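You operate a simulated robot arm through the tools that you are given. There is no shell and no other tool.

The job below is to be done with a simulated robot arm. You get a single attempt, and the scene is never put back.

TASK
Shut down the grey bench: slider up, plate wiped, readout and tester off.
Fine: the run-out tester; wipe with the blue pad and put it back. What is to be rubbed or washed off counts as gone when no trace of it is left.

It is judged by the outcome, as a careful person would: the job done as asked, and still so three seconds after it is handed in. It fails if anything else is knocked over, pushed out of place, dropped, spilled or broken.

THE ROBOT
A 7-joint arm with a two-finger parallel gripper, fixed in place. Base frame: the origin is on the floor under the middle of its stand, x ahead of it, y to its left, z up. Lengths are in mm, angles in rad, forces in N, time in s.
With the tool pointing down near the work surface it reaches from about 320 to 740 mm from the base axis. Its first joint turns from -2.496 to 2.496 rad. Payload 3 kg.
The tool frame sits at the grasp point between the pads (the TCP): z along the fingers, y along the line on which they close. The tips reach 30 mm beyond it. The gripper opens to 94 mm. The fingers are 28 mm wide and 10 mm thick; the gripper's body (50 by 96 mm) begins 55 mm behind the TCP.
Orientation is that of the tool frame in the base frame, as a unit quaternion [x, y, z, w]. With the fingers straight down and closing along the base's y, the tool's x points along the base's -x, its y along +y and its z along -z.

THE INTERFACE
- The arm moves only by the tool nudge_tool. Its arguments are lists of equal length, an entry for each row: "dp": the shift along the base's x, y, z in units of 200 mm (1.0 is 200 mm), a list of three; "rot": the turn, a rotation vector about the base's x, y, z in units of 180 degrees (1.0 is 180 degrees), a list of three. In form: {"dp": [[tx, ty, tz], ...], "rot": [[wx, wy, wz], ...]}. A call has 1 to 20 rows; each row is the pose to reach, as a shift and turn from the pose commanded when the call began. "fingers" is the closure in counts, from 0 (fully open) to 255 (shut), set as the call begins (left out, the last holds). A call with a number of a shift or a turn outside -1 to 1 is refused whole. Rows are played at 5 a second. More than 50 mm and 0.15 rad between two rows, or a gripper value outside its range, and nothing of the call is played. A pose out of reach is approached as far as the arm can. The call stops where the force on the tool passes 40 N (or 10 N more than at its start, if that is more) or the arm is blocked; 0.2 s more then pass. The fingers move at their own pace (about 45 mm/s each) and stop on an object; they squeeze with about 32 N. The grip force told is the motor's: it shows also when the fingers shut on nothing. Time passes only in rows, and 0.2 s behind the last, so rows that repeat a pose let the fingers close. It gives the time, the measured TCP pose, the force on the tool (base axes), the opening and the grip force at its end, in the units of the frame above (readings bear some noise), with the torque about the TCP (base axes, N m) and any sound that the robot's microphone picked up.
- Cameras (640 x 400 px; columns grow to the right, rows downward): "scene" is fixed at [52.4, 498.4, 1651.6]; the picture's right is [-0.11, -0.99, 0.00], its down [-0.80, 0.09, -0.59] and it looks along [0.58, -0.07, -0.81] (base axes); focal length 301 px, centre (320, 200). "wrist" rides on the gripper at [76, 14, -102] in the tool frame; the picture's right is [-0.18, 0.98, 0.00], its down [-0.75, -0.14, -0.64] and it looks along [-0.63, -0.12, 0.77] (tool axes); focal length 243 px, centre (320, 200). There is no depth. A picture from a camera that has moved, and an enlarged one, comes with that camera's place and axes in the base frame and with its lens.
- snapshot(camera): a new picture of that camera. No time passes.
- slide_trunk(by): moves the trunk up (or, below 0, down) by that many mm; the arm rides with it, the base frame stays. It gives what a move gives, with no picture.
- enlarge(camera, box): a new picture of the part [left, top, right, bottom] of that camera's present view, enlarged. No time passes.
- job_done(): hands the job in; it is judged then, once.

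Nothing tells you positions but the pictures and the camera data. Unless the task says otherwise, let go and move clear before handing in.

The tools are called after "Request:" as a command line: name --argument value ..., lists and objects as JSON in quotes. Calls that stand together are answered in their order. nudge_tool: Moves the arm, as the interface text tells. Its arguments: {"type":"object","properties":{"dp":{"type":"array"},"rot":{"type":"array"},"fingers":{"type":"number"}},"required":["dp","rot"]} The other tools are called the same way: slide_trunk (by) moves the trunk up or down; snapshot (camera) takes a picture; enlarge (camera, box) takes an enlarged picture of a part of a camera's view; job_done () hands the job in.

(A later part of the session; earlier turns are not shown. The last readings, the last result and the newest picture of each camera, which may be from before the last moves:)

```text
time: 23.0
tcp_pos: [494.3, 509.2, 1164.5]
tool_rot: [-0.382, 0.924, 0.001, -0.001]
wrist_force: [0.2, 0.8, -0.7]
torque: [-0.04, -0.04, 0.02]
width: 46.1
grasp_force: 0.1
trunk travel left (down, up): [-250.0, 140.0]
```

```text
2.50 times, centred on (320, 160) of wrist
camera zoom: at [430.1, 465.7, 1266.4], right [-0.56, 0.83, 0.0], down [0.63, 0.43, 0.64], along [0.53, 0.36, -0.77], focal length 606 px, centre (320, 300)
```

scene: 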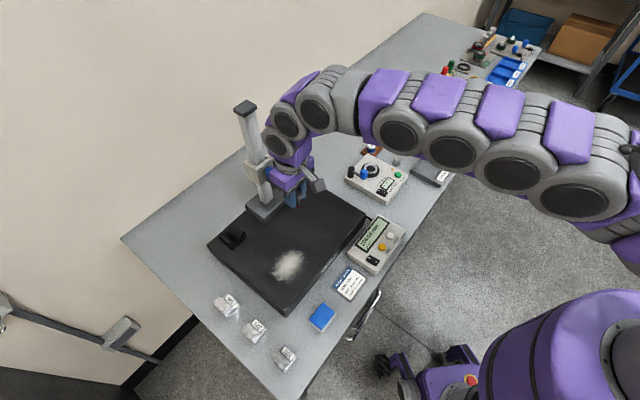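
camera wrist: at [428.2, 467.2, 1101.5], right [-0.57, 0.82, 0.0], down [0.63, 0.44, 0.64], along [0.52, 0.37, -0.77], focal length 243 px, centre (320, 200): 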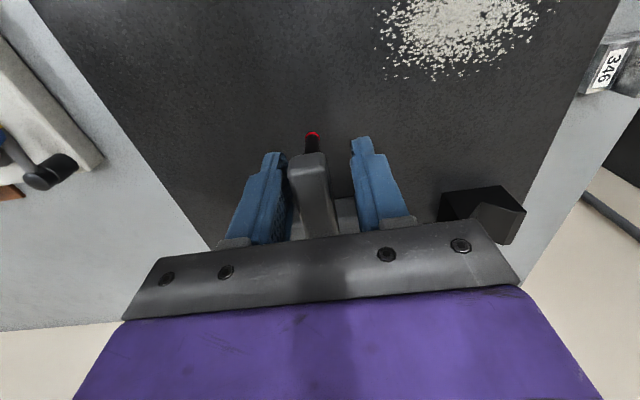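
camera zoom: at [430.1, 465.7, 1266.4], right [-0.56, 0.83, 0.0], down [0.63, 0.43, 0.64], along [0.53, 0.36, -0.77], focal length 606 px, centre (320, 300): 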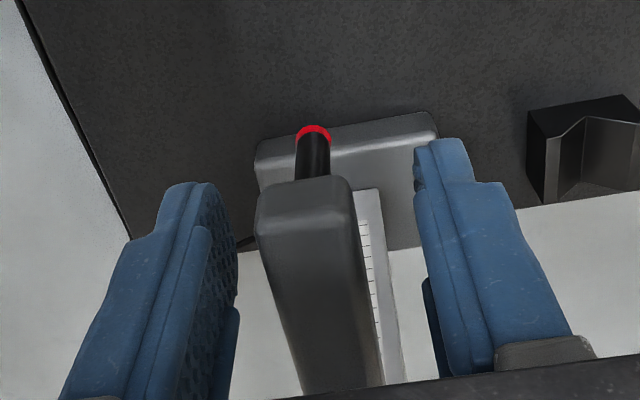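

The slider now rests at its stop (199.00 mm). I'll back the fingers off along the jaw, then go and look at the readout's switch from close above.

Request:
nudge_tool --dp '[[-0.1, -0.105, 0], [-0.23, -0.24, 0], [-0.36, -0.37, 0], [-0.41, -0.52, -0.155], [-0.465, -0.675, -0.31], [-0.52, -0.83, -0.465], [-0.57, -0.985, -0.62], [-0.57, -0.985, -0.62]]' --rot '[[0, 0, 0], [0, 0, 0], [0, 0, 0], [0, 0, 0], [0, 0, 0], [0, 0, 0], [0, 0, 0], [0, 0, 0]]'

Request:
snapshot --camera "wrist"

Request:
enlarge --camera "wrist" --box '[240, 20, 400, 140]'

Request:
enlarge --camera "scene" --box '[220, 80, 320, 200]'

```text
time: 24.8
tcp_pos: [378.1, 312.3, 1039.8]
tool_rot: [-0.383, 0.924, 0.0, 0.0]
wrist_force: [-0.9, -0.1, -0.6]
torque: [0.0, 0.01, -0.04]
width: 46.2
grasp_force: 0.0
trunk travel left (down, up): [-250.0, 140.0]
```

```text
taken
camera wrist: at [313.5, 268.1, 1142.2], right [-0.57, 0.82, 0.0], down [0.63, 0.43, 0.64], along [0.53, 0.36, -0.77], focal length 243 px, centre (320, 200)
```

wrist: 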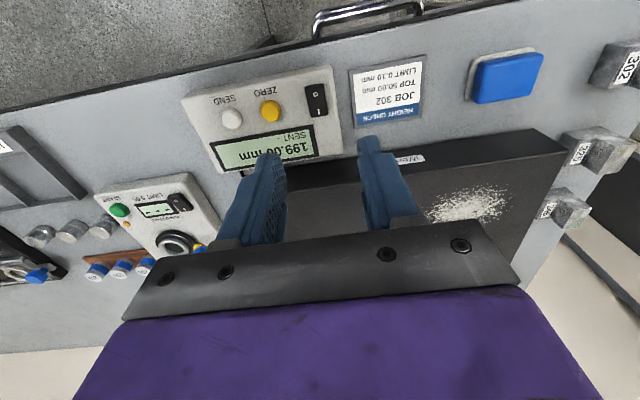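

```text
3.33 times, centred on (320, 80) of wrist
camera zoom: at [313.5, 268.1, 1142.2], right [-0.57, 0.82, 0.0], down [0.63, 0.43, 0.64], along [0.53, 0.36, -0.77], focal length 809 px, centre (320, 600)
```

zoom: 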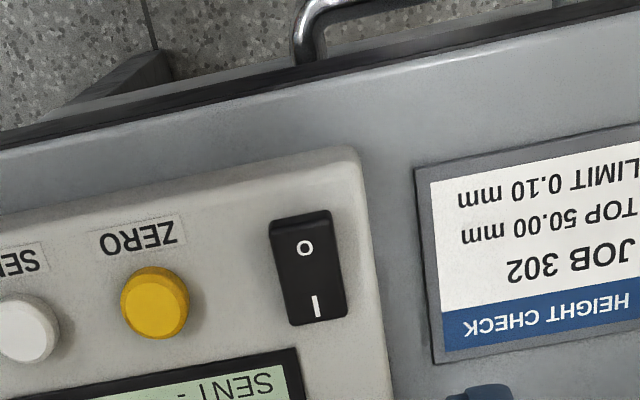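

```text
3.33 times, centred on (270, 140) of scene
camera zoom: at [52.4, 498.4, 1651.6], right [-0.11, -0.99, 0.0], down [-0.8, 0.09, -0.59], along [0.58, -0.07, -0.81], focal length 1003 px, centre (487, 400)
```

zoom: 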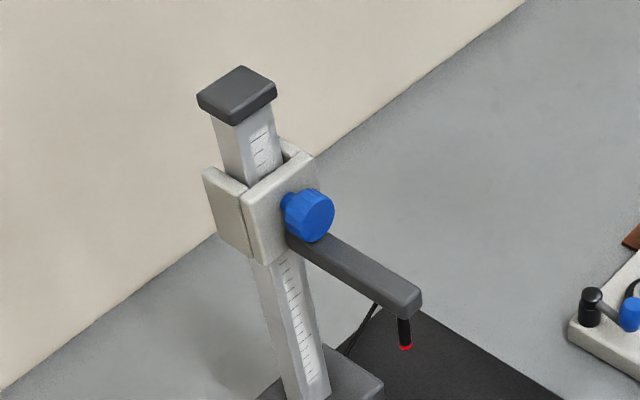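

The slider is clearly up. The readout's rocker is near (386, 315, 880), with the "O" side toward the robot at about (380, 308). I'll close the fingers and come down above the O half.

Request:
nudge_tool --dp '[[-0.0085, -0.04, -0.1], [-0.0085, -0.04, -0.25], [-0.0085, -0.04, -0.4], [-0.0085, -0.04, -0.5], [-0.0085, -0.04, -0.55], [-0.0085, -0.04, -0.55], [-0.0085, -0.04, -0.55]]' --rot '[[0, 0, 0], [0, 0, 0], [0, 0, 0], [0, 0, 0], [0, 0, 0], [0, 0, 0], [0, 0, 0]]' --fingers 255

Request:
snapshot --camera "wrist"

Request:
enlarge --camera "wrist" --box '[260, 100, 400, 240]'

Request:
enlarge --camera "scene" --box '[330, 200, 420, 290]'

```text
time: 26.4
tcp_pos: [378.0, 305.0, 930.1]
tool_rot: [-0.383, 0.924, 0.0, 0.0]
wrist_force: [0.4, 0.1, 0.0]
torque: [-0.02, -0.02, -0.02]
width: 0.3
grasp_force: 32.0
trunk travel left (down, up): [-250.0, 140.0]
```

```text
taken
camera wrist: at [313.5, 260.3, 1032.4], right [-0.56, 0.83, 0.0], down [0.63, 0.43, 0.64], along [0.53, 0.36, -0.77], focal length 243 px, centre (320, 200)
```

wrist: 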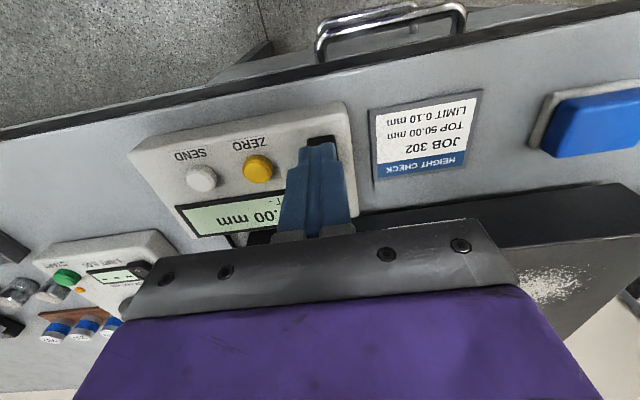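

```text
2.86 times, centred on (330, 170) of wrist
camera zoom: at [313.5, 260.3, 1032.4], right [-0.56, 0.83, 0.0], down [0.63, 0.43, 0.64], along [0.53, 0.36, -0.77], focal length 693 px, centre (291, 286)
```

zoom: 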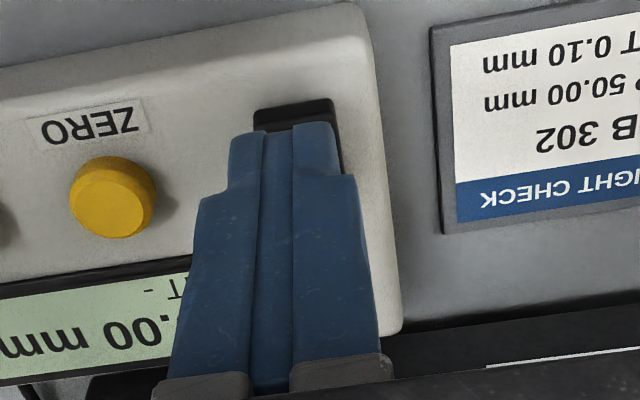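

```text
4.44 times, centred on (375, 245) of scene
camera zoom: at [52.4, 498.4, 1651.6], right [-0.11, -0.99, 0.0], down [-0.8, 0.09, -0.59], along [0.58, -0.07, -0.81], focal length 1337 px, centre (76, 0)
```

zoom: 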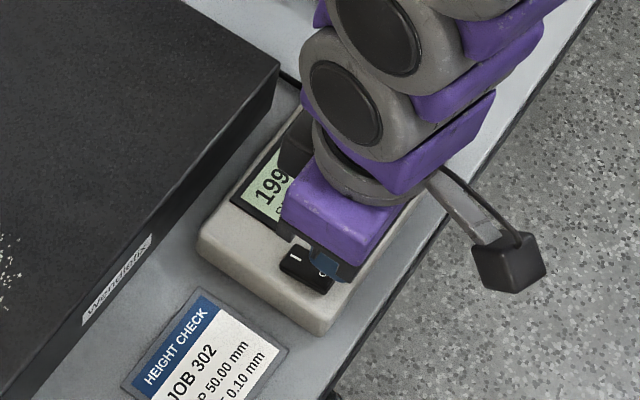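

The fingertip is over the O half with its far edge just short of the pivot. I'll descend slowly, watching the force and listening for a click.

Request:
nudge_tool --dp '[[-0.007, -0.007, -0.03], [-0.007, -0.007, -0.06], [-0.007, -0.007, -0.07], [-0.007, -0.007, -0.08], [-0.007, -0.007, -0.09], [-0.007, -0.007, -0.1], [-0.007, -0.007, -0.1]]' --rot '[[0, 0, 0], [0, 0, 0], [0, 0, 0], [0, 0, 0], [0, 0, 0], [0, 0, 0], [0, 0, 0]]'

Request:
enlarge --camera "scene" --box '[330, 200, 420, 290]'

```text
time: 28.0
tcp_pos: [375.9, 303.4, 909.6]
tool_rot: [-0.382, 0.924, 0.002, 0.0]
wrist_force: [-0.8, -1.9, 14.5]
torque: [0.05, -0.13, -0.05]
width: 0.0
grasp_force: 32.4
trunk travel left (down, up): [-250.0, 140.0]
```

```text
4.44 times, centred on (375, 245) of scene
camera zoom: at [52.4, 498.4, 1651.6], right [-0.11, -0.99, 0.0], down [-0.8, 0.09, -0.59], along [0.58, -0.07, -0.81], focal length 1337 px, centre (76, 0)
```

zoom: 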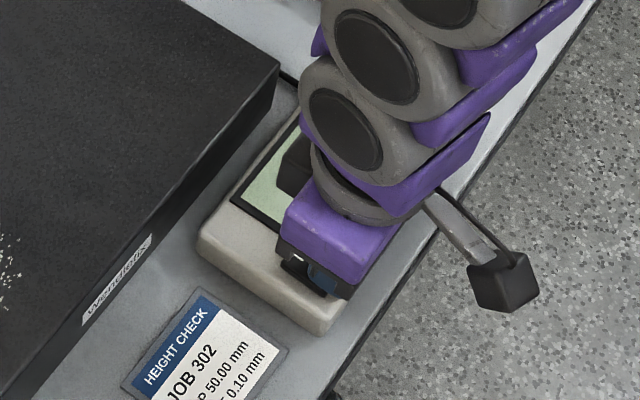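

The display has gone blank. I'll lift straight up and verify the switch state.

Request:
nudge_tool --dp '[[0, 0, 0.05], [0, 0, 0.2], [0, 0, 0.4], [0, 0, 0.6], [0, 0, 0.6]]' --rot '[[0, 0, 0], [0, 0, 0], [0, 0, 0], [0, 0, 0], [0, 0, 0]]'

Request:
enlarge --camera "scene" --box '[330, 200, 420, 290]'

Request:
snapshot --camera "wrist"

Request:
enlarge --camera "wrist" --box '[240, 20, 400, 140]'

```text
time: 29.2
tcp_pos: [375.3, 302.6, 1030.6]
tool_rot: [-0.383, 0.924, 0.0, -0.001]
wrist_force: [0.1, 0.3, 0.2]
torque: [0.01, -0.02, 0.03]
width: 0.1
grasp_force: 32.2
trunk travel left (down, up): [-250.0, 140.0]
```

```text
4.44 times, centred on (375, 245) of scene
camera zoom: at [52.4, 498.4, 1651.6], right [-0.11, -0.99, 0.0], down [-0.8, 0.09, -0.59], along [0.58, -0.07, -0.81], focal length 1337 px, centre (76, 0)
```

zoom: 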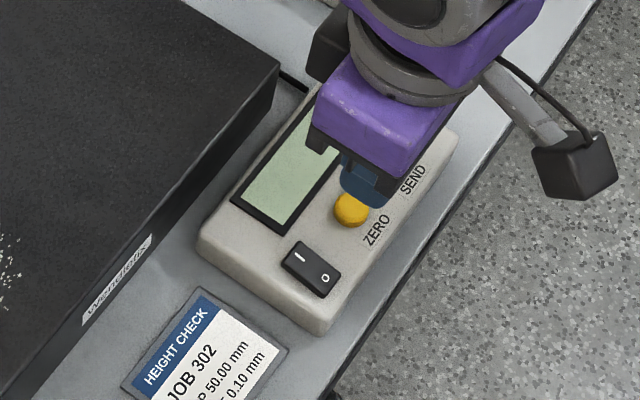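

```text
taken
camera wrist: at [311.2, 258.7, 1132.7], right [-0.56, 0.83, 0.0], down [0.63, 0.43, 0.64], along [0.53, 0.36, -0.77], focal length 243 px, centre (320, 200)
```

wrist: 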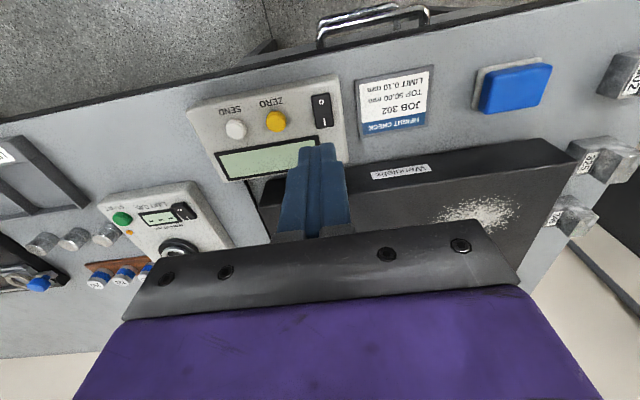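

```text
3.33 times, centred on (320, 80) of wrist
camera zoom: at [311.2, 258.7, 1132.7], right [-0.56, 0.83, 0.0], down [0.63, 0.43, 0.64], along [0.53, 0.36, -0.77], focal length 809 px, centre (320, 600)
```

zoom: 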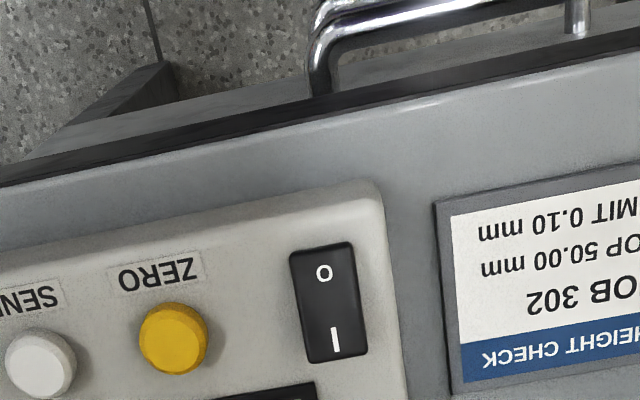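

The readout is off and its rocker sits on O. Next is the run-out tester, whose switch I estimate near (613, 235, 880); I'll move above it for a close look.

Request:
nudge_tool --dp '[[0.2, -0.06, 0.02], [0.4, -0.12, 0.05], [0.6, -0.18, 0.05], [0.8, -0.24, 0.05], [0.97, -0.29, 0.05]]' --rot '[[0, 0, 0], [0, 0, 0], [0, 0, 0], [0, 0, 0], [0, 0, 0]]'

Request:
nudge_tool --dp '[[0.1, -0.03, 0], [0.2, -0.06, 0], [0.2, -0.06, 0]]' --rot '[[0, 0, 0], [0, 0, 0], [0, 0, 0]]'

Request:
snapshot --camera "wrist"

Request:
enlarge --camera "wrist" --box '[230, 20, 390, 140]'

```text
time: 30.4
tcp_pos: [570.3, 245.7, 1039.1]
tool_rot: [-0.383, 0.924, 0.001, 0.0]
wrist_force: [-0.3, -0.7, 0.3]
torque: [0.01, 0.01, -0.01]
width: 0.3
grasp_force: 32.2
trunk travel left (down, up): [-250.0, 140.0]
```

```text
time: 31.2
tcp_pos: [611.0, 233.3, 1039.1]
tool_rot: [-0.383, 0.924, 0.0, -0.001]
wrist_force: [0.4, 0.0, -0.1]
torque: [0.0, -0.02, -0.03]
width: 0.0
grasp_force: 32.3
trunk travel left (down, up): [-250.0, 140.0]
```

```text
taken
camera wrist: at [545.8, 189.0, 1142.3], right [-0.56, 0.83, 0.0], down [0.63, 0.43, 0.64], along [0.53, 0.36, -0.77], focal length 243 px, centre (320, 200)
```

wrist: 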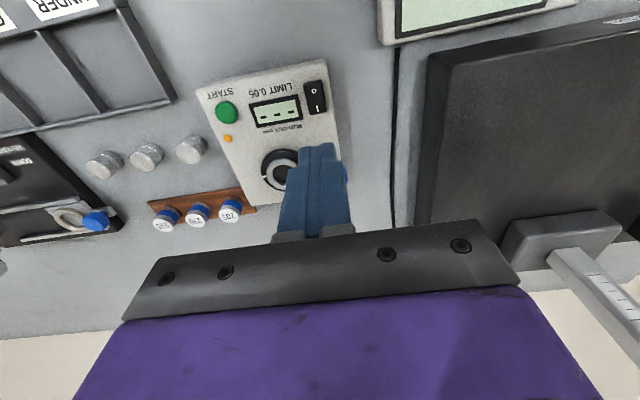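

```text
3.33 times, centred on (310, 80) of wrist
camera zoom: at [545.8, 189.0, 1142.3], right [-0.56, 0.83, 0.0], down [0.63, 0.43, 0.64], along [0.53, 0.36, -0.77], focal length 809 px, centre (353, 600)
```

zoom: 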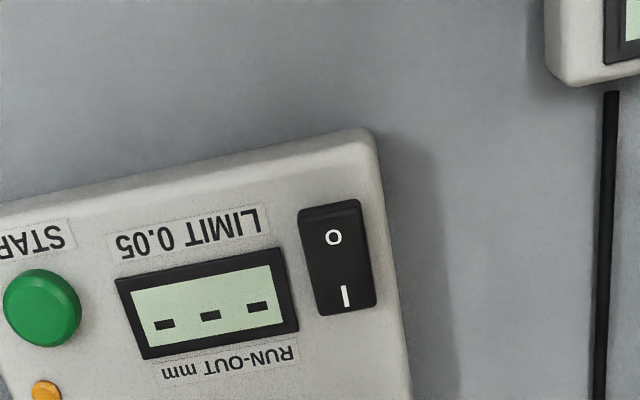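

The label confirms it: "RUN-OUT mm". The rocker centre is near (618, 234), with O again on the robot side. I'll descend above its O half.

Request:
nudge_tool --dp '[[-0.01, -0.0525, -0.1], [-0.01, -0.0525, -0.25], [-0.01, -0.0525, -0.4], [-0.01, -0.0525, -0.5], [-0.01, -0.0525, -0.56], [-0.01, -0.0525, -0.56]]' --rot '[[0, 0, 0], [0, 0, 0], [0, 0, 0], [0, 0, 0], [0, 0, 0], [0, 0, 0]]'

Request:
enlarge --camera "wrist" --box '[260, 100, 400, 240]'

Request:
enlarge --camera "scene" --box '[330, 130, 430, 220]'

```text
time: 32.6
tcp_pos: [608.9, 223.3, 928.9]
tool_rot: [-0.383, 0.924, 0.001, 0.0]
wrist_force: [0.0, -0.8, 0.0]
torque: [0.0, 0.01, 0.02]
width: 0.0
grasp_force: 32.2
trunk travel left (down, up): [-250.0, 140.0]
```

```text
2.86 times, centred on (330, 170) of wrist
camera zoom: at [543.8, 178.7, 1031.1], right [-0.56, 0.83, 0.0], down [0.63, 0.43, 0.64], along [0.53, 0.36, -0.77], focal length 693 px, centre (291, 286)
```

zoom: 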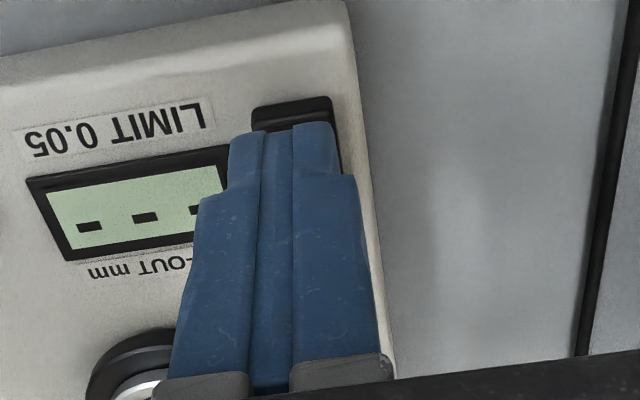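

```text
4.44 times, centred on (380, 175) of scene
camera zoom: at [52.4, 498.4, 1651.6], right [-0.11, -0.99, 0.0], down [-0.8, 0.09, -0.59], along [0.58, -0.07, -0.81], focal length 1337 px, centre (53, 311)
```

zoom: 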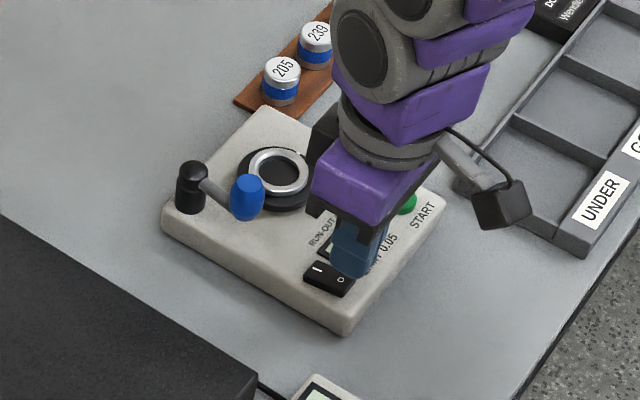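

Alignment matches the readout case. I'll press down slowly.

Request:
nudge_tool --dp '[[-0.007, -0.007, -0.03], [-0.007, -0.007, -0.06], [-0.007, -0.007, -0.07], [-0.007, -0.007, -0.08], [-0.007, -0.007, -0.09], [-0.007, -0.007, -0.1], [-0.007, -0.007, -0.1]]' --rot '[[0, 0, 0], [0, 0, 0], [0, 0, 0], [0, 0, 0], [0, 0, 0], [0, 0, 0], [0, 0, 0]]'

Request:
enlarge --camera "scene" --box '[330, 130, 430, 220]'

Request:
enlarge --camera "wrist" --box '[220, 100, 400, 240]'

```text
time: 34.2
tcp_pos: [607.1, 220.8, 909.6]
tool_rot: [-0.383, 0.924, 0.001, 0.0]
wrist_force: [-1.1, -0.6, 17.6]
torque: [0.09, -0.14, 0.07]
width: 0.0
grasp_force: 31.9
trunk travel left (down, up): [-250.0, 140.0]
```

```text
4.44 times, centred on (380, 175) of scene
camera zoom: at [52.4, 498.4, 1651.6], right [-0.11, -0.99, 0.0], down [-0.8, 0.09, -0.59], along [0.58, -0.07, -0.81], focal length 1337 px, centre (53, 311)
```

zoom: 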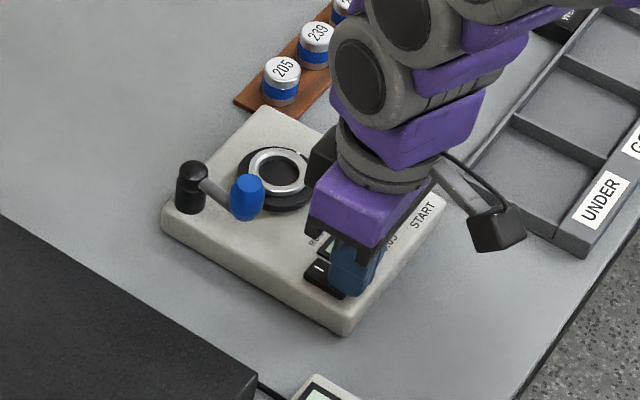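

```text
2.86 times, centred on (310, 170) of wrist
camera zoom: at [542.0, 176.9, 1011.3], right [-0.57, 0.82, 0.0], down [0.63, 0.43, 0.64], along [0.53, 0.36, -0.77], focal length 693 px, centre (349, 286)
```

zoom: 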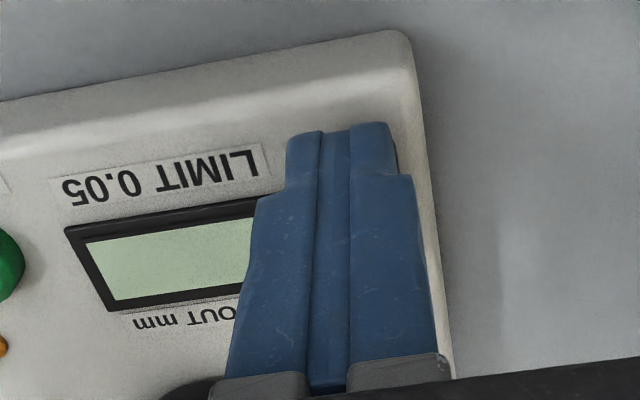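

The tester's display is blank. I'll lift off, verify, and travel over to the blue pad.

Request:
nudge_tool --dp '[[0, 0, 0.05], [0, 0, 0.2], [0, 0, 0.4], [0, 0, 0.65], [0, 0, 0.65]]' --rot '[[0, 0, 0], [0, 0, 0], [0, 0, 0], [0, 0, 0], [0, 0, 0]]'

Request:
enlarge --camera "wrist" --box '[230, 20, 390, 140]'

Request:
enlarge --camera "scene" --box '[330, 130, 430, 220]'

```text
time: 35.4
tcp_pos: [606.8, 221.3, 1037.1]
tool_rot: [-0.383, 0.924, 0.0, -0.001]
wrist_force: [-0.2, -0.9, -0.1]
torque: [-0.02, 0.01, -0.06]
width: 0.0
grasp_force: 32.4
trunk travel left (down, up): [-250.0, 140.0]
```

```text
3.33 times, centred on (310, 80) of wrist
camera zoom: at [542.5, 177.6, 1139.6], right [-0.56, 0.83, 0.0], down [0.63, 0.43, 0.64], along [0.53, 0.36, -0.77], focal length 809 px, centre (353, 600)
```

zoom: 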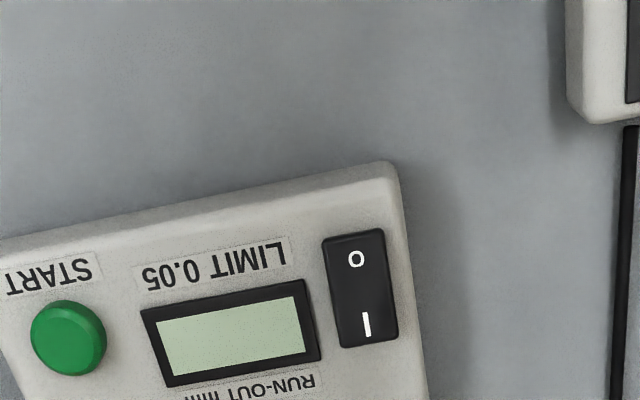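

```text
4.44 times, centred on (380, 175) of scene
camera zoom: at [52.4, 498.4, 1651.6], right [-0.11, -0.99, 0.0], down [-0.8, 0.09, -0.59], along [0.58, -0.07, -0.81], focal length 1337 px, centre (53, 311)
```

zoom: 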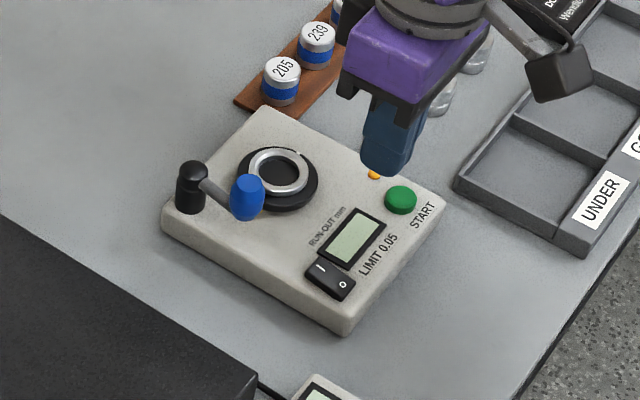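

Tester is off, rocker on O. Now over to the pad.

Request:
nudge_tool --dp '[[-0.19, 0.136, 0.03], [-0.38, 0.272, 0.06], [-0.57, 0.408, 0.1], [-0.76, 0.544, 0.1], [-0.95, 0.68, 0.1]]' --rot '[[0, 0, 0], [0, 0, 0], [0, 0, 0], [0, 0, 0], [0, 0, 0]]' --fingers 0

Request:
nudge_tool --dp '[[-0.19, 0.136, 0], [-0.38, 0.272, 0], [-0.57, 0.408, 0], [-0.78, 0.56, 0], [-0.78, 0.56, 0], [-0.78, 0.56, 0]]' --rot '[[0, 0, 0], [0, 0, 0], [0, 0, 0], [0, 0, 0], [0, 0, 0], [0, 0, 0]]'

Request:
snapshot --camera "wrist"

Request:
enlarge --camera "wrist" --box '[230, 20, 410, 160]'

```text
time: 36.6
tcp_pos: [415.1, 359.8, 1058.2]
tool_rot: [-0.382, 0.924, 0.0, 0.0]
wrist_force: [0.4, 0.4, -0.2]
torque: [0.03, 0.0, 0.0]
width: 94.0
grasp_force: 0.1
trunk travel left (down, up): [-250.0, 140.0]
```

```text
refused: row 4 steps farther than a row can; nothing moved
```

```text
taken
camera wrist: at [350.5, 315.4, 1160.5], right [-0.56, 0.83, 0.0], down [0.63, 0.43, 0.64], along [0.53, 0.36, -0.77], focal length 243 px, centre (320, 200)
```

wrist: 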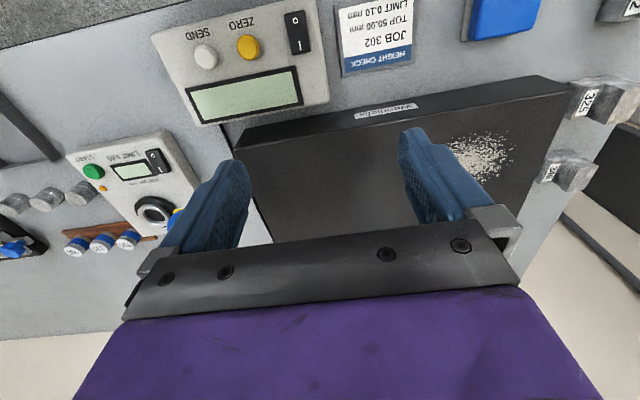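

```text
2.86 times, centred on (320, 90) of wrist
camera zoom: at [350.5, 315.4, 1160.5], right [-0.56, 0.83, 0.0], down [0.63, 0.43, 0.64], along [0.53, 0.36, -0.77], focal length 693 px, centre (320, 514)
```

zoom: 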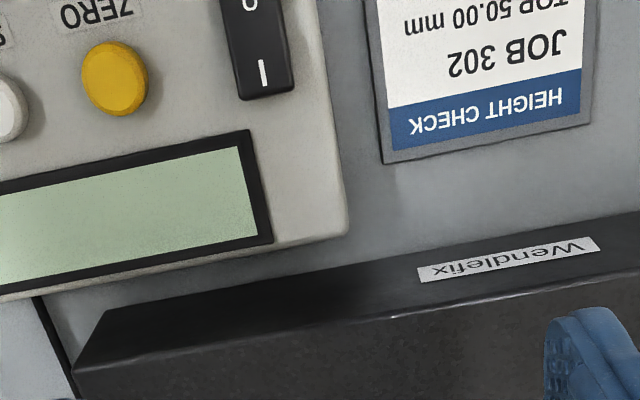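

Request:
nudge_tool --dp '[[-0.19, 0.136, 0], [-0.38, 0.272, 0], [-0.57, 0.408, 0], [-0.7, 0.5, 0], [-0.78, 0.56, 0], [-0.78, 0.56, 0]]' --rot '[[0, 0, 0], [0, 0, 0], [0, 0, 0], [0, 0, 0], [0, 0, 0], [0, 0, 0]]'

Request:
snapshot --camera "wrist"

Request:
enlarge --camera "wrist" --box '[230, 20, 410, 160]'

```text
time: 38.0
tcp_pos: [260.0, 471.4, 1059.2]
tool_rot: [-0.383, 0.924, 0.0, -0.001]
wrist_force: [-0.6, 0.0, 0.0]
torque: [-0.01, 0.01, -0.01]
width: 94.1
grasp_force: 0.0
trunk travel left (down, up): [-250.0, 140.0]
```

```text
taken
camera wrist: at [195.6, 426.6, 1161.7], right [-0.56, 0.83, 0.0], down [0.63, 0.43, 0.64], along [0.53, 0.36, -0.77], focal length 243 px, centre (320, 200)
```

wrist: 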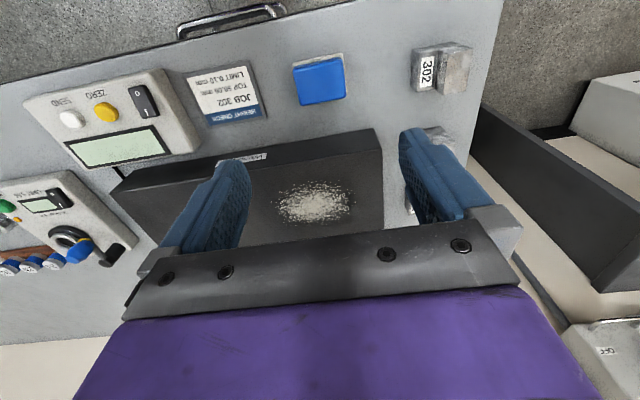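

```text
2.86 times, centred on (320, 90) of wrist
camera zoom: at [195.6, 426.6, 1161.7], right [-0.56, 0.83, 0.0], down [0.63, 0.43, 0.64], along [0.53, 0.36, -0.77], focal length 693 px, centre (320, 514)
```

zoom: 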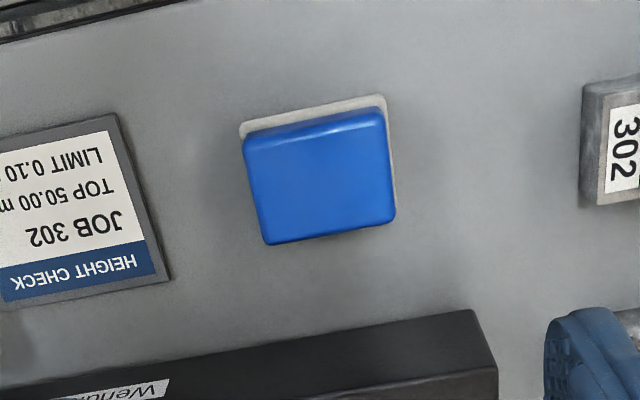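

The pad is nearly under the tool, roughly 60×42 mm, long side parallel to the finger-closing line. I'll lower partway for a precise look.

Request:
nudge_tool --dp '[[-0.0135, -0.0025, -0.15], [-0.0135, -0.0025, -0.3], [-0.0135, -0.0025, -0.45], [-0.0135, -0.0025, -0.5], [-0.0135, -0.0025, -0.5]]' --rot '[[0, 0, 0], [0, 0, 0], [0, 0, 0], [0, 0, 0], [0, 0, 0]]'

Request:
snapshot --camera "wrist"

Request:
enlarge --camera "wrist" --box '[220, 60, 420, 220]'

```text
time: 39.2
tcp_pos: [260.1, 467.7, 957.7]
tool_rot: [-0.383, 0.924, 0.001, -0.001]
wrist_force: [-0.6, 0.8, 0.1]
torque: [0.01, 0.01, 0.01]
width: 94.0
grasp_force: 0.1
trunk travel left (down, up): [-250.0, 140.0]
```

```text
taken
camera wrist: at [194.8, 424.8, 1059.8], right [-0.56, 0.83, 0.0], down [0.63, 0.43, 0.64], along [0.53, 0.36, -0.77], focal length 243 px, centre (320, 200)
```

wrist: 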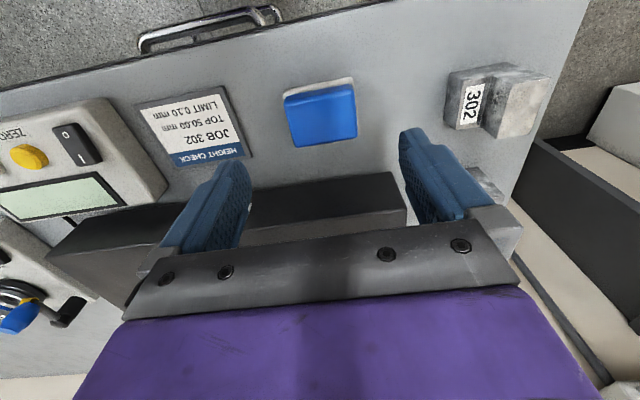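

```text
2.50 times, centred on (320, 140) of wrist
camera zoom: at [194.8, 424.8, 1059.8], right [-0.56, 0.83, 0.0], down [0.63, 0.43, 0.64], along [0.53, 0.36, -0.77], focal length 606 px, centre (320, 350)
```

zoom: 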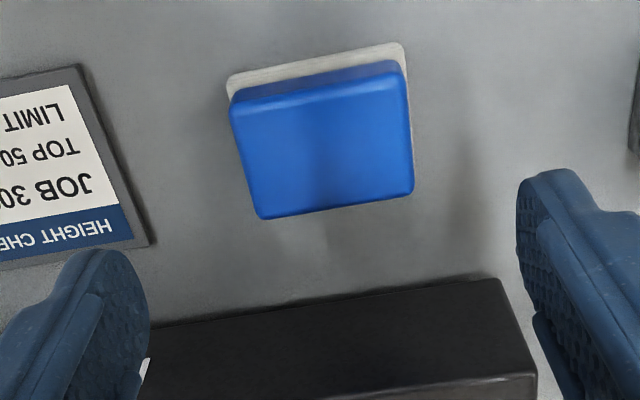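

The pad's blue part is about 54×39 mm, centred near (257, 471), top around z 866 on a table at about 845. I'll shift 2 mm and descend to straddle it.

Request:
nudge_tool --dp '[[-0.0065, 0.0105, -0.15], [-0.0065, 0.0105, -0.25], [-0.0065, 0.0105, -0.32], [-0.0065, 0.0105, -0.365], [-0.0065, 0.0105, -0.365], [-0.0065, 0.0105, -0.365]]' --rot '[[0, 0, 0], [0, 0, 0], [0, 0, 0], [0, 0, 0], [0, 0, 0], [0, 0, 0]]'

Request:
snapshot --camera "wrist"

Request:
enlarge --camera "wrist" --box '[220, 80, 420, 240]'

Request:
enlarge --camera "scene" --box '[270, 270, 370, 350]'

```text
time: 40.6
tcp_pos: [260.0, 470.8, 886.4]
tool_rot: [-0.383, 0.924, 0.0, 0.0]
wrist_force: [0.8, -1.5, 0.3]
torque: [0.02, 0.01, -0.01]
width: 94.0
grasp_force: 0.0
trunk travel left (down, up): [-250.0, 140.0]
```

```text
taken
camera wrist: at [193.7, 426.7, 988.4], right [-0.56, 0.83, 0.0], down [0.63, 0.43, 0.64], along [0.53, 0.36, -0.77], focal length 243 px, centre (320, 200)
```

wrist: 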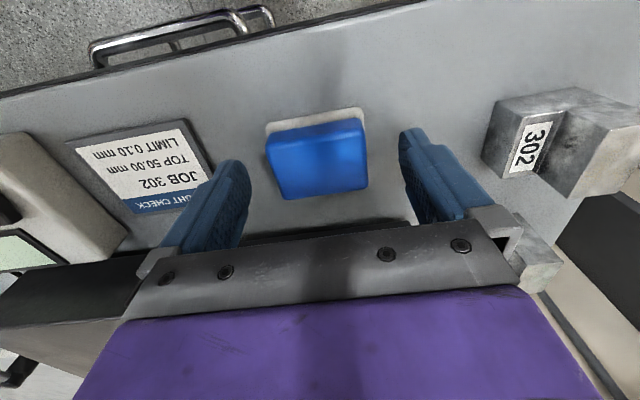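

```text
2.50 times, centred on (320, 160) of wrist
camera zoom: at [193.7, 426.7, 988.4], right [-0.56, 0.83, 0.0], down [0.63, 0.43, 0.64], along [0.53, 0.36, -0.77], focal length 606 px, centre (320, 300)
```

zoom: 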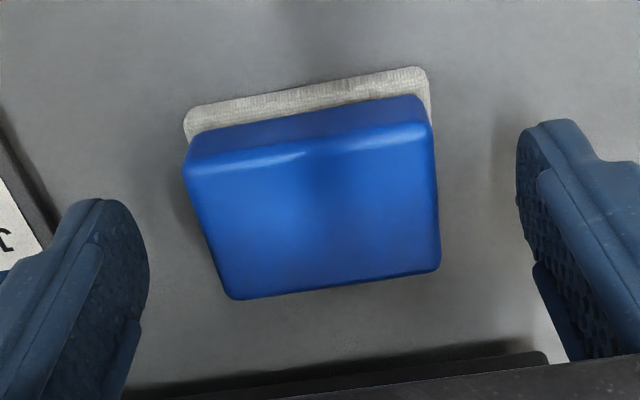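

```text
5.00 times, centred on (320, 310) of scene
camera zoom: at [52.4, 498.4, 1651.6], right [-0.11, -0.99, 0.0], down [-0.8, 0.09, -0.59], along [0.58, -0.07, -0.81], focal length 1504 px, centre (320, -350)
```

zoom: 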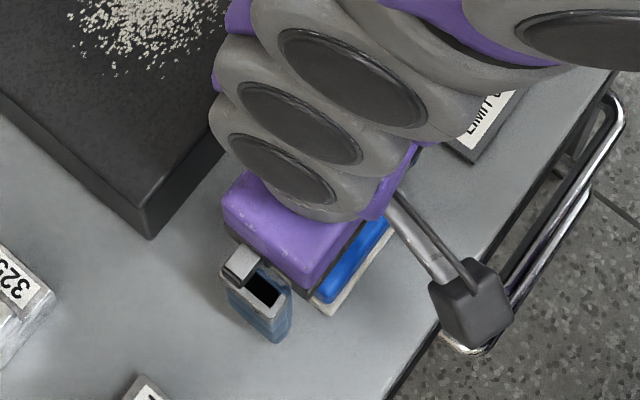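

Lateral centring is good; I'll shift back about 2.5 mm, lower 3 mm and close on the blue part.

Request:
nudge_tool --dp '[[-0.0095, -0.0095, -0.015], [-0.0095, -0.0095, -0.015], [-0.0095, -0.0095, -0.015]]' --rot '[[0, 0, 0], [0, 0, 0], [0, 0, 0]]'

Request:
nudge_tool --dp '[[0, 0, 0], [0, 0, 0], [0, 0, 0], [0, 0, 0]]' --rot '[[0, 0, 0], [0, 0, 0], [0, 0, 0], [0, 0, 0]]' --fingers 255

Request:
enlarge --camera "wrist" --box '[220, 80, 420, 240]'

```text
time: 41.4
tcp_pos: [256.2, 468.4, 882.8]
tool_rot: [-0.382, 0.924, 0.001, -0.001]
wrist_force: [-0.1, -0.6, 0.2]
torque: [0.03, -0.01, 0.02]
width: 93.7
grasp_force: 0.0
trunk travel left (down, up): [-250.0, 140.0]
```

```text
time: 42.4
tcp_pos: [255.9, 468.6, 883.4]
tool_rot: [-0.383, 0.924, 0.001, 0.0]
wrist_force: [0.4, 0.7, 1.2]
torque: [0.01, 0.06, 0.0]
width: 55.0
grasp_force: 31.5
trunk travel left (down, up): [-250.0, 140.0]
```

```text
2.50 times, centred on (320, 160) of wrist
camera zoom: at [191.5, 425.1, 985.4], right [-0.56, 0.83, 0.0], down [0.63, 0.43, 0.64], along [0.53, 0.36, -0.77], focal length 606 px, centre (320, 300)
```

zoom: 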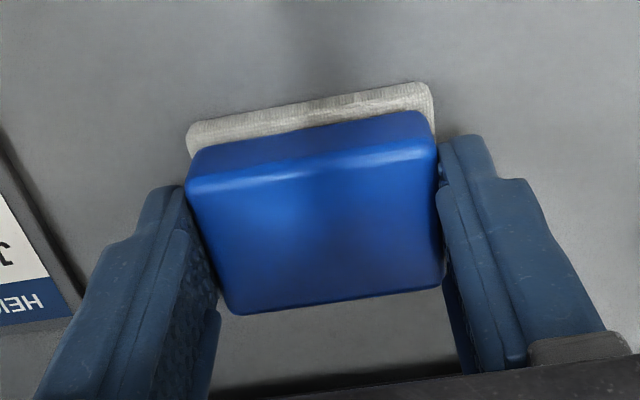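

Gripped at 55 mm wide; this grasp pose (TCP about 255, 469, 883) is where the pad must return. I'll lift it 90 mm and check it comes along.

Request:
nudge_tool --dp '[[0, 0, 0.05], [0, 0, 0.15], [0, 0, 0.3], [0, 0, 0.45], [0, 0, 0.45]]' --rot '[[0, 0, 0], [0, 0, 0], [0, 0, 0], [0, 0, 0], [0, 0, 0]]'

Request:
snapshot --camera "wrist"

Request:
enlarge --camera "scene" --box '[230, 230, 370, 350]'

```text
time: 43.6
tcp_pos: [255.3, 468.9, 971.0]
tool_rot: [-0.382, 0.924, 0.0, -0.001]
wrist_force: [-0.4, -0.1, 0.6]
torque: [0.02, -0.03, -0.01]
width: 55.0
grasp_force: 32.3
trunk travel left (down, up): [-250.0, 140.0]
```

```text
taken
camera wrist: at [190.0, 425.2, 1074.0], right [-0.57, 0.82, 0.0], down [0.63, 0.43, 0.64], along [0.53, 0.36, -0.77], focal length 243 px, centre (320, 200)
```

wrist: 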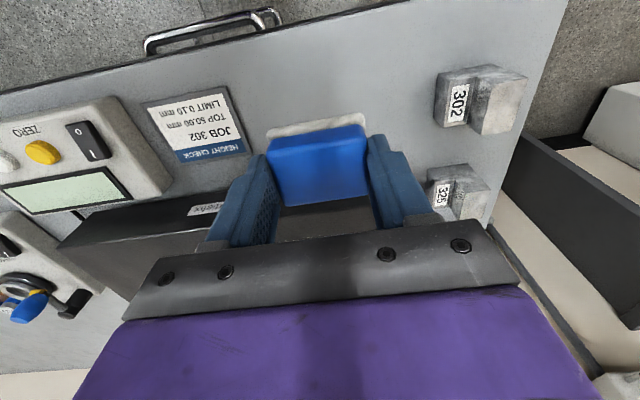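

```text
3.33 times, centred on (300, 290) of scene
camera zoom: at [52.4, 498.4, 1651.6], right [-0.11, -0.99, 0.0], down [-0.8, 0.09, -0.59], along [0.58, -0.07, -0.81], focal length 1003 px, centre (387, -100)
```

zoom: 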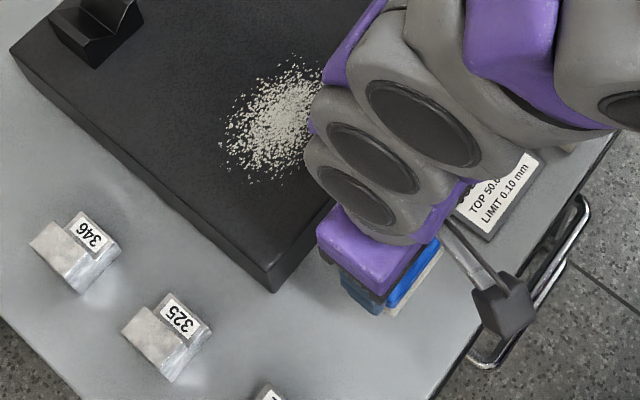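

The pad is held. I'll move it over the smudge centre, staying above the plate.

Request:
nudge_tool --dp '[[0.16, 0.1, 0.02], [0.32, 0.2, 0.02], [0.48, 0.3, 0.0], [0.634, 0.389, 0.0], [0.634, 0.389, 0.0]]' --rot '[[0, 0, 0], [0, 0, 0], [0, 0, 0], [0, 0, 0], [0, 0, 0]]'

Request:
snapshot --camera "wrist"

Request:
enlarge --camera "scene" --box '[210, 200, 370, 320]'

```text
time: 44.8
tcp_pos: [382.3, 545.7, 972.0]
tool_rot: [-0.383, 0.924, 0.0, 0.0]
wrist_force: [0.3, -0.5, -0.8]
torque: [0.0, 0.02, 0.0]
width: 55.0
grasp_force: 31.9
trunk travel left (down, up): [-250.0, 140.0]
```

```text
taken
camera wrist: at [316.9, 502.9, 1074.8], right [-0.56, 0.83, 0.0], down [0.63, 0.43, 0.64], along [0.53, 0.36, -0.77], focal length 243 px, centre (320, 200)
```

wrist: 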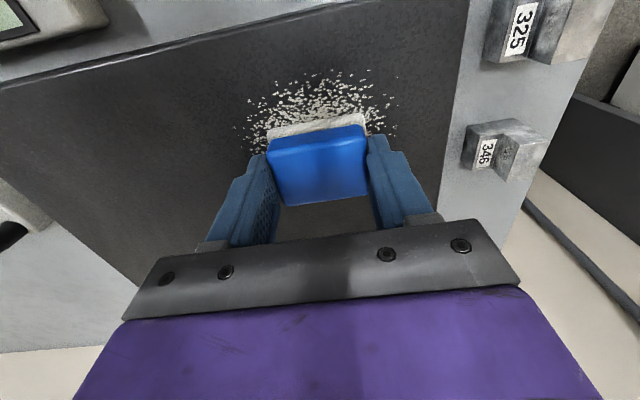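

```text
3.33 times, centred on (290, 260) of scene
camera zoom: at [52.4, 498.4, 1651.6], right [-0.11, -0.99, 0.0], down [-0.8, 0.09, -0.59], along [0.58, -0.07, -0.81], focal length 1003 px, centre (420, 0)
```

zoom: 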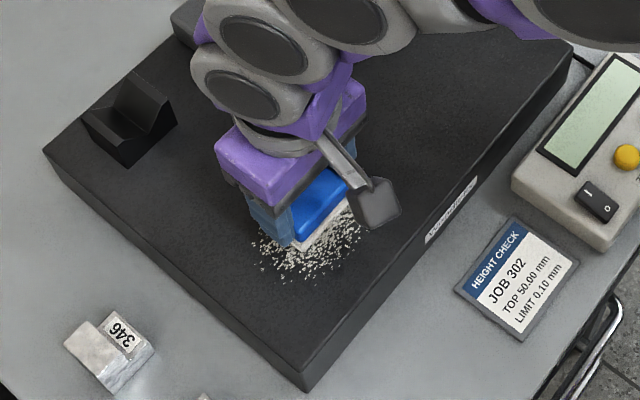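

Next I'll lower the pad gradually to find the plate surface by force.

Request:
nudge_tool --dp '[[0, 0, -0.05], [0, 0, -0.1], [0, 0, -0.115], [0, 0, -0.13], [0, 0, -0.13]]' --rot '[[0, 0, 0], [0, 0, 0], [0, 0, 0], [0, 0, 0], [0, 0, 0]]'

Request:
nudge_tool --dp '[[0, 0, -0.01], [0, 0, -0.02], [0, 0, -0.03], [0, 0, -0.03]]' --rot '[[0, 0, 0], [0, 0, 0], [0, 0, 0], [0, 0, 0]]'

```text
time: 46.0
tcp_pos: [382.0, 548.2, 948.4]
tool_rot: [-0.383, 0.924, 0.002, 0.003]
wrist_force: [3.2, 0.0, 39.0]
torque: [-0.09, -0.21, 0.02]
width: 55.1
grasp_force: 32.3
trunk travel left (down, up): [-250.0, 140.0]
```

```text
time: 46.5
tcp_pos: [383.4, 549.1, 950.9]
tool_rot: [-0.383, 0.924, 0.003, 0.005]
wrist_force: [-3.5, -5.5, 25.9]
torque: [-0.63, 0.23, -0.02]
width: 54.8
grasp_force: 31.8
trunk travel left (down, up): [-250.0, 140.0]
stopped in row 2: the force on the tool passed its limit at 53 N (the readings are from after the stop); the commanded pose is now the measured one
```

Contact came higher than estimated: the plate is around z 912. I'll ease up to a light contact force.

Request:
nudge_tool --dp '[[0, 0, 0.01], [0, 0, 0.01]]' --rot '[[0, 0, 0], [0, 0, 0]]'

Request:
enlarge --camera "wrist" --box '[220, 40, 420, 240]'

```text
time: 47.0
tcp_pos: [383.3, 550.5, 949.9]
tool_rot: [-0.383, 0.924, 0.003, 0.002]
wrist_force: [-2.1, -1.0, 18.0]
torque: [-0.19, 0.01, -0.02]
width: 54.8
grasp_force: 31.7
trunk travel left (down, up): [-250.0, 140.0]
```

```text
2.00 times, centred on (320, 140) of wrist
camera zoom: at [318.3, 504.2, 1051.5], right [-0.56, 0.83, 0.0], down [0.63, 0.43, 0.65], along [0.53, 0.37, -0.76], focal length 485 px, centre (320, 320)
```

zoom: 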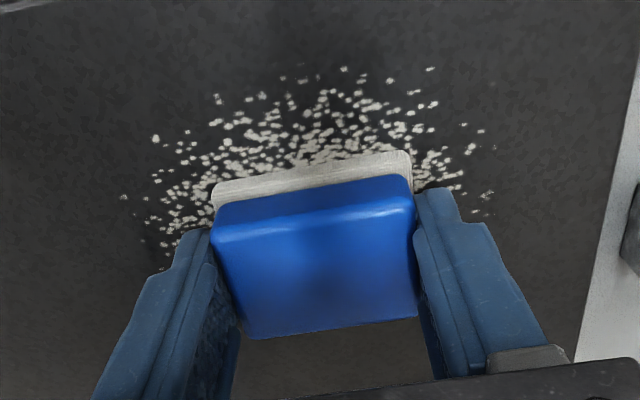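

Request:
nudge_tool --dp '[[0, 0, 0.007], [0, 0, 0.007]]' --rot '[[0, 0, 0], [0, 0, 0]]'

```text
time: 47.6
tcp_pos: [383.4, 549.2, 949.4]
tool_rot: [-0.383, 0.924, 0.001, 0.002]
wrist_force: [-1.7, 2.5, 7.9]
torque: [0.09, -0.05, 0.05]
width: 54.8
grasp_force: 31.5
trunk travel left (down, up): [-250.0, 140.0]
```

Contact force is now a gentle 8 N. I'll start wiping with a stroke along the bench direction through the centre of the smudge.

Request:
nudge_tool --dp '[[-0.0894, 0.0874, -0.004], [-0.1788, 0.1748, -0.004], [-0.2145, 0.2097, -0.004], [-0.1073, 0.1049, -0.004], [0, 0, -0.004], [0.1073, -0.1049, -0.004], [0.2145, -0.2097, -0.004], [0.1073, -0.1049, -0.004], [0, 0, -0.004]]' --rot '[[0, 0, 0], [0, 0, 0], [0, 0, 0], [0, 0, 0], [0, 0, 0], [0, 0, 0], [0, 0, 0], [0, 0, 0], [0, 0, 0]]'

Request:
snapshot --camera "wrist"

Request:
enlarge --camera "scene" --box '[210, 200, 370, 320]'

```text
time: 49.6
tcp_pos: [384.4, 549.3, 951.3]
tool_rot: [-0.382, 0.924, 0.001, 0.003]
wrist_force: [1.7, -9.4, 30.8]
torque: [-0.3, 0.0, 0.03]
width: 55.1
grasp_force: 31.9
trunk travel left (down, up): [-250.0, 140.0]
```

```text
taken
camera wrist: at [319.2, 503.6, 1051.6], right [-0.56, 0.83, 0.0], down [0.63, 0.43, 0.65], along [0.53, 0.37, -0.76], focal length 243 px, centre (320, 200)
```

wrist: 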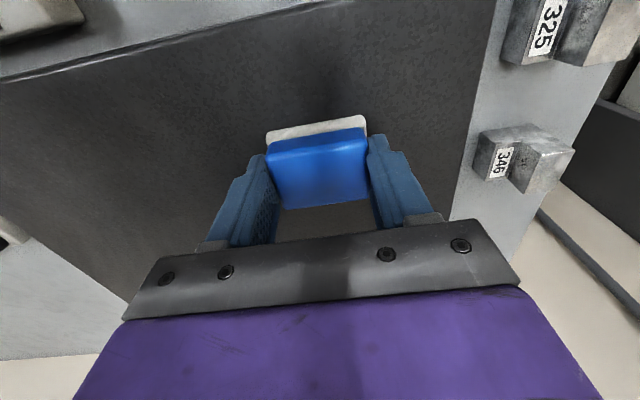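

```text
3.33 times, centred on (290, 260) of scene
camera zoom: at [52.4, 498.4, 1651.6], right [-0.11, -0.99, 0.0], down [-0.8, 0.09, -0.59], along [0.58, -0.07, -0.81], focal length 1003 px, centre (420, 0)
```

zoom: 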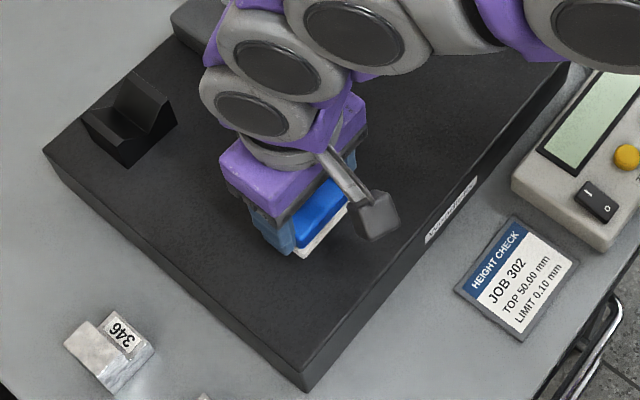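

The visible smudge has largely gone. I'll wipe the neighbouring lanes too with less pressure, so no trace is left at the edges.

Request:
nudge_tool --dp '[[-0.0559, -0.0572, 0.011], [-0.1049, -0.1073, 0.011], [0.0024, -0.2121, 0.011], [0.1097, -0.317, 0.011], [0.0024, -0.2121, 0.011], [-0.1049, -0.1073, 0.011], [-0.2121, -0.0024, 0.011], [-0.3194, 0.1025, 0.011], [-0.2495, 0.174, 0.011], [-0.1796, 0.2455, 0.011], [-0.1097, 0.317, 0.011], [-0.0024, 0.2121, 0.011], [0.1049, 0.1073, 0.011], [0.2121, 0.0024, 0.011], [0.3194, -0.1025, 0.011], [0.2495, -0.174, 0.011], [0.143, -0.1398, 0.011], [0, 0, 0.011], [-0.143, 0.1398, 0.011], [0, 0, 0.011]]' --rot '[[0, 0, 0], [0, 0, 0], [0, 0, 0], [0, 0, 0], [0, 0, 0], [0, 0, 0], [0, 0, 0], [0, 0, 0], [0, 0, 0], [0, 0, 0], [0, 0, 0], [0, 0, 0], [0, 0, 0], [0, 0, 0], [0, 0, 0], [0, 0, 0], [0, 0, 0], [0, 0, 0], [0, 0, 0], [0, 0, 0]]'

Request:
enlarge --camera "scene" --box '[210, 200, 370, 320]'

Request:
enlarge --camera "wrist" --box '[200, 40, 440, 220]'

```text
time: 53.9
tcp_pos: [385.0, 546.5, 952.4]
tool_rot: [-0.381, 0.924, 0.003, 0.001]
wrist_force: [0.3, -0.2, -1.0]
torque: [-0.02, 0.03, -0.02]
width: 55.0
grasp_force: 31.9
trunk travel left (down, up): [-250.0, 140.0]
```

```text
3.33 times, centred on (290, 260) of scene
camera zoom: at [52.4, 498.4, 1651.6], right [-0.11, -0.99, 0.0], down [-0.8, 0.09, -0.59], along [0.58, -0.07, -0.81], focal length 1003 px, centre (420, 0)
```

zoom: 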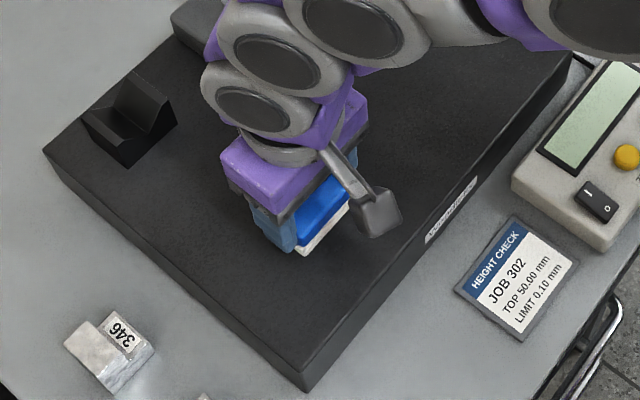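

```text
2.22 times, centred on (320, 130) of wrist
camera zoom: at [319.8, 502.4, 1054.9], right [-0.56, 0.83, 0.0], down [0.63, 0.43, 0.64], along [0.53, 0.37, -0.76], focal length 539 px, centre (320, 356)
```

zoom: 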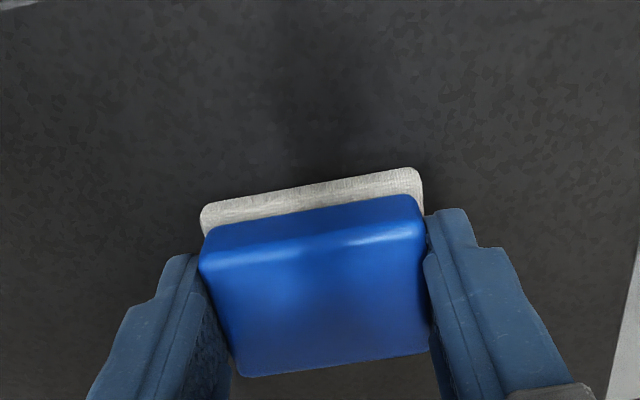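

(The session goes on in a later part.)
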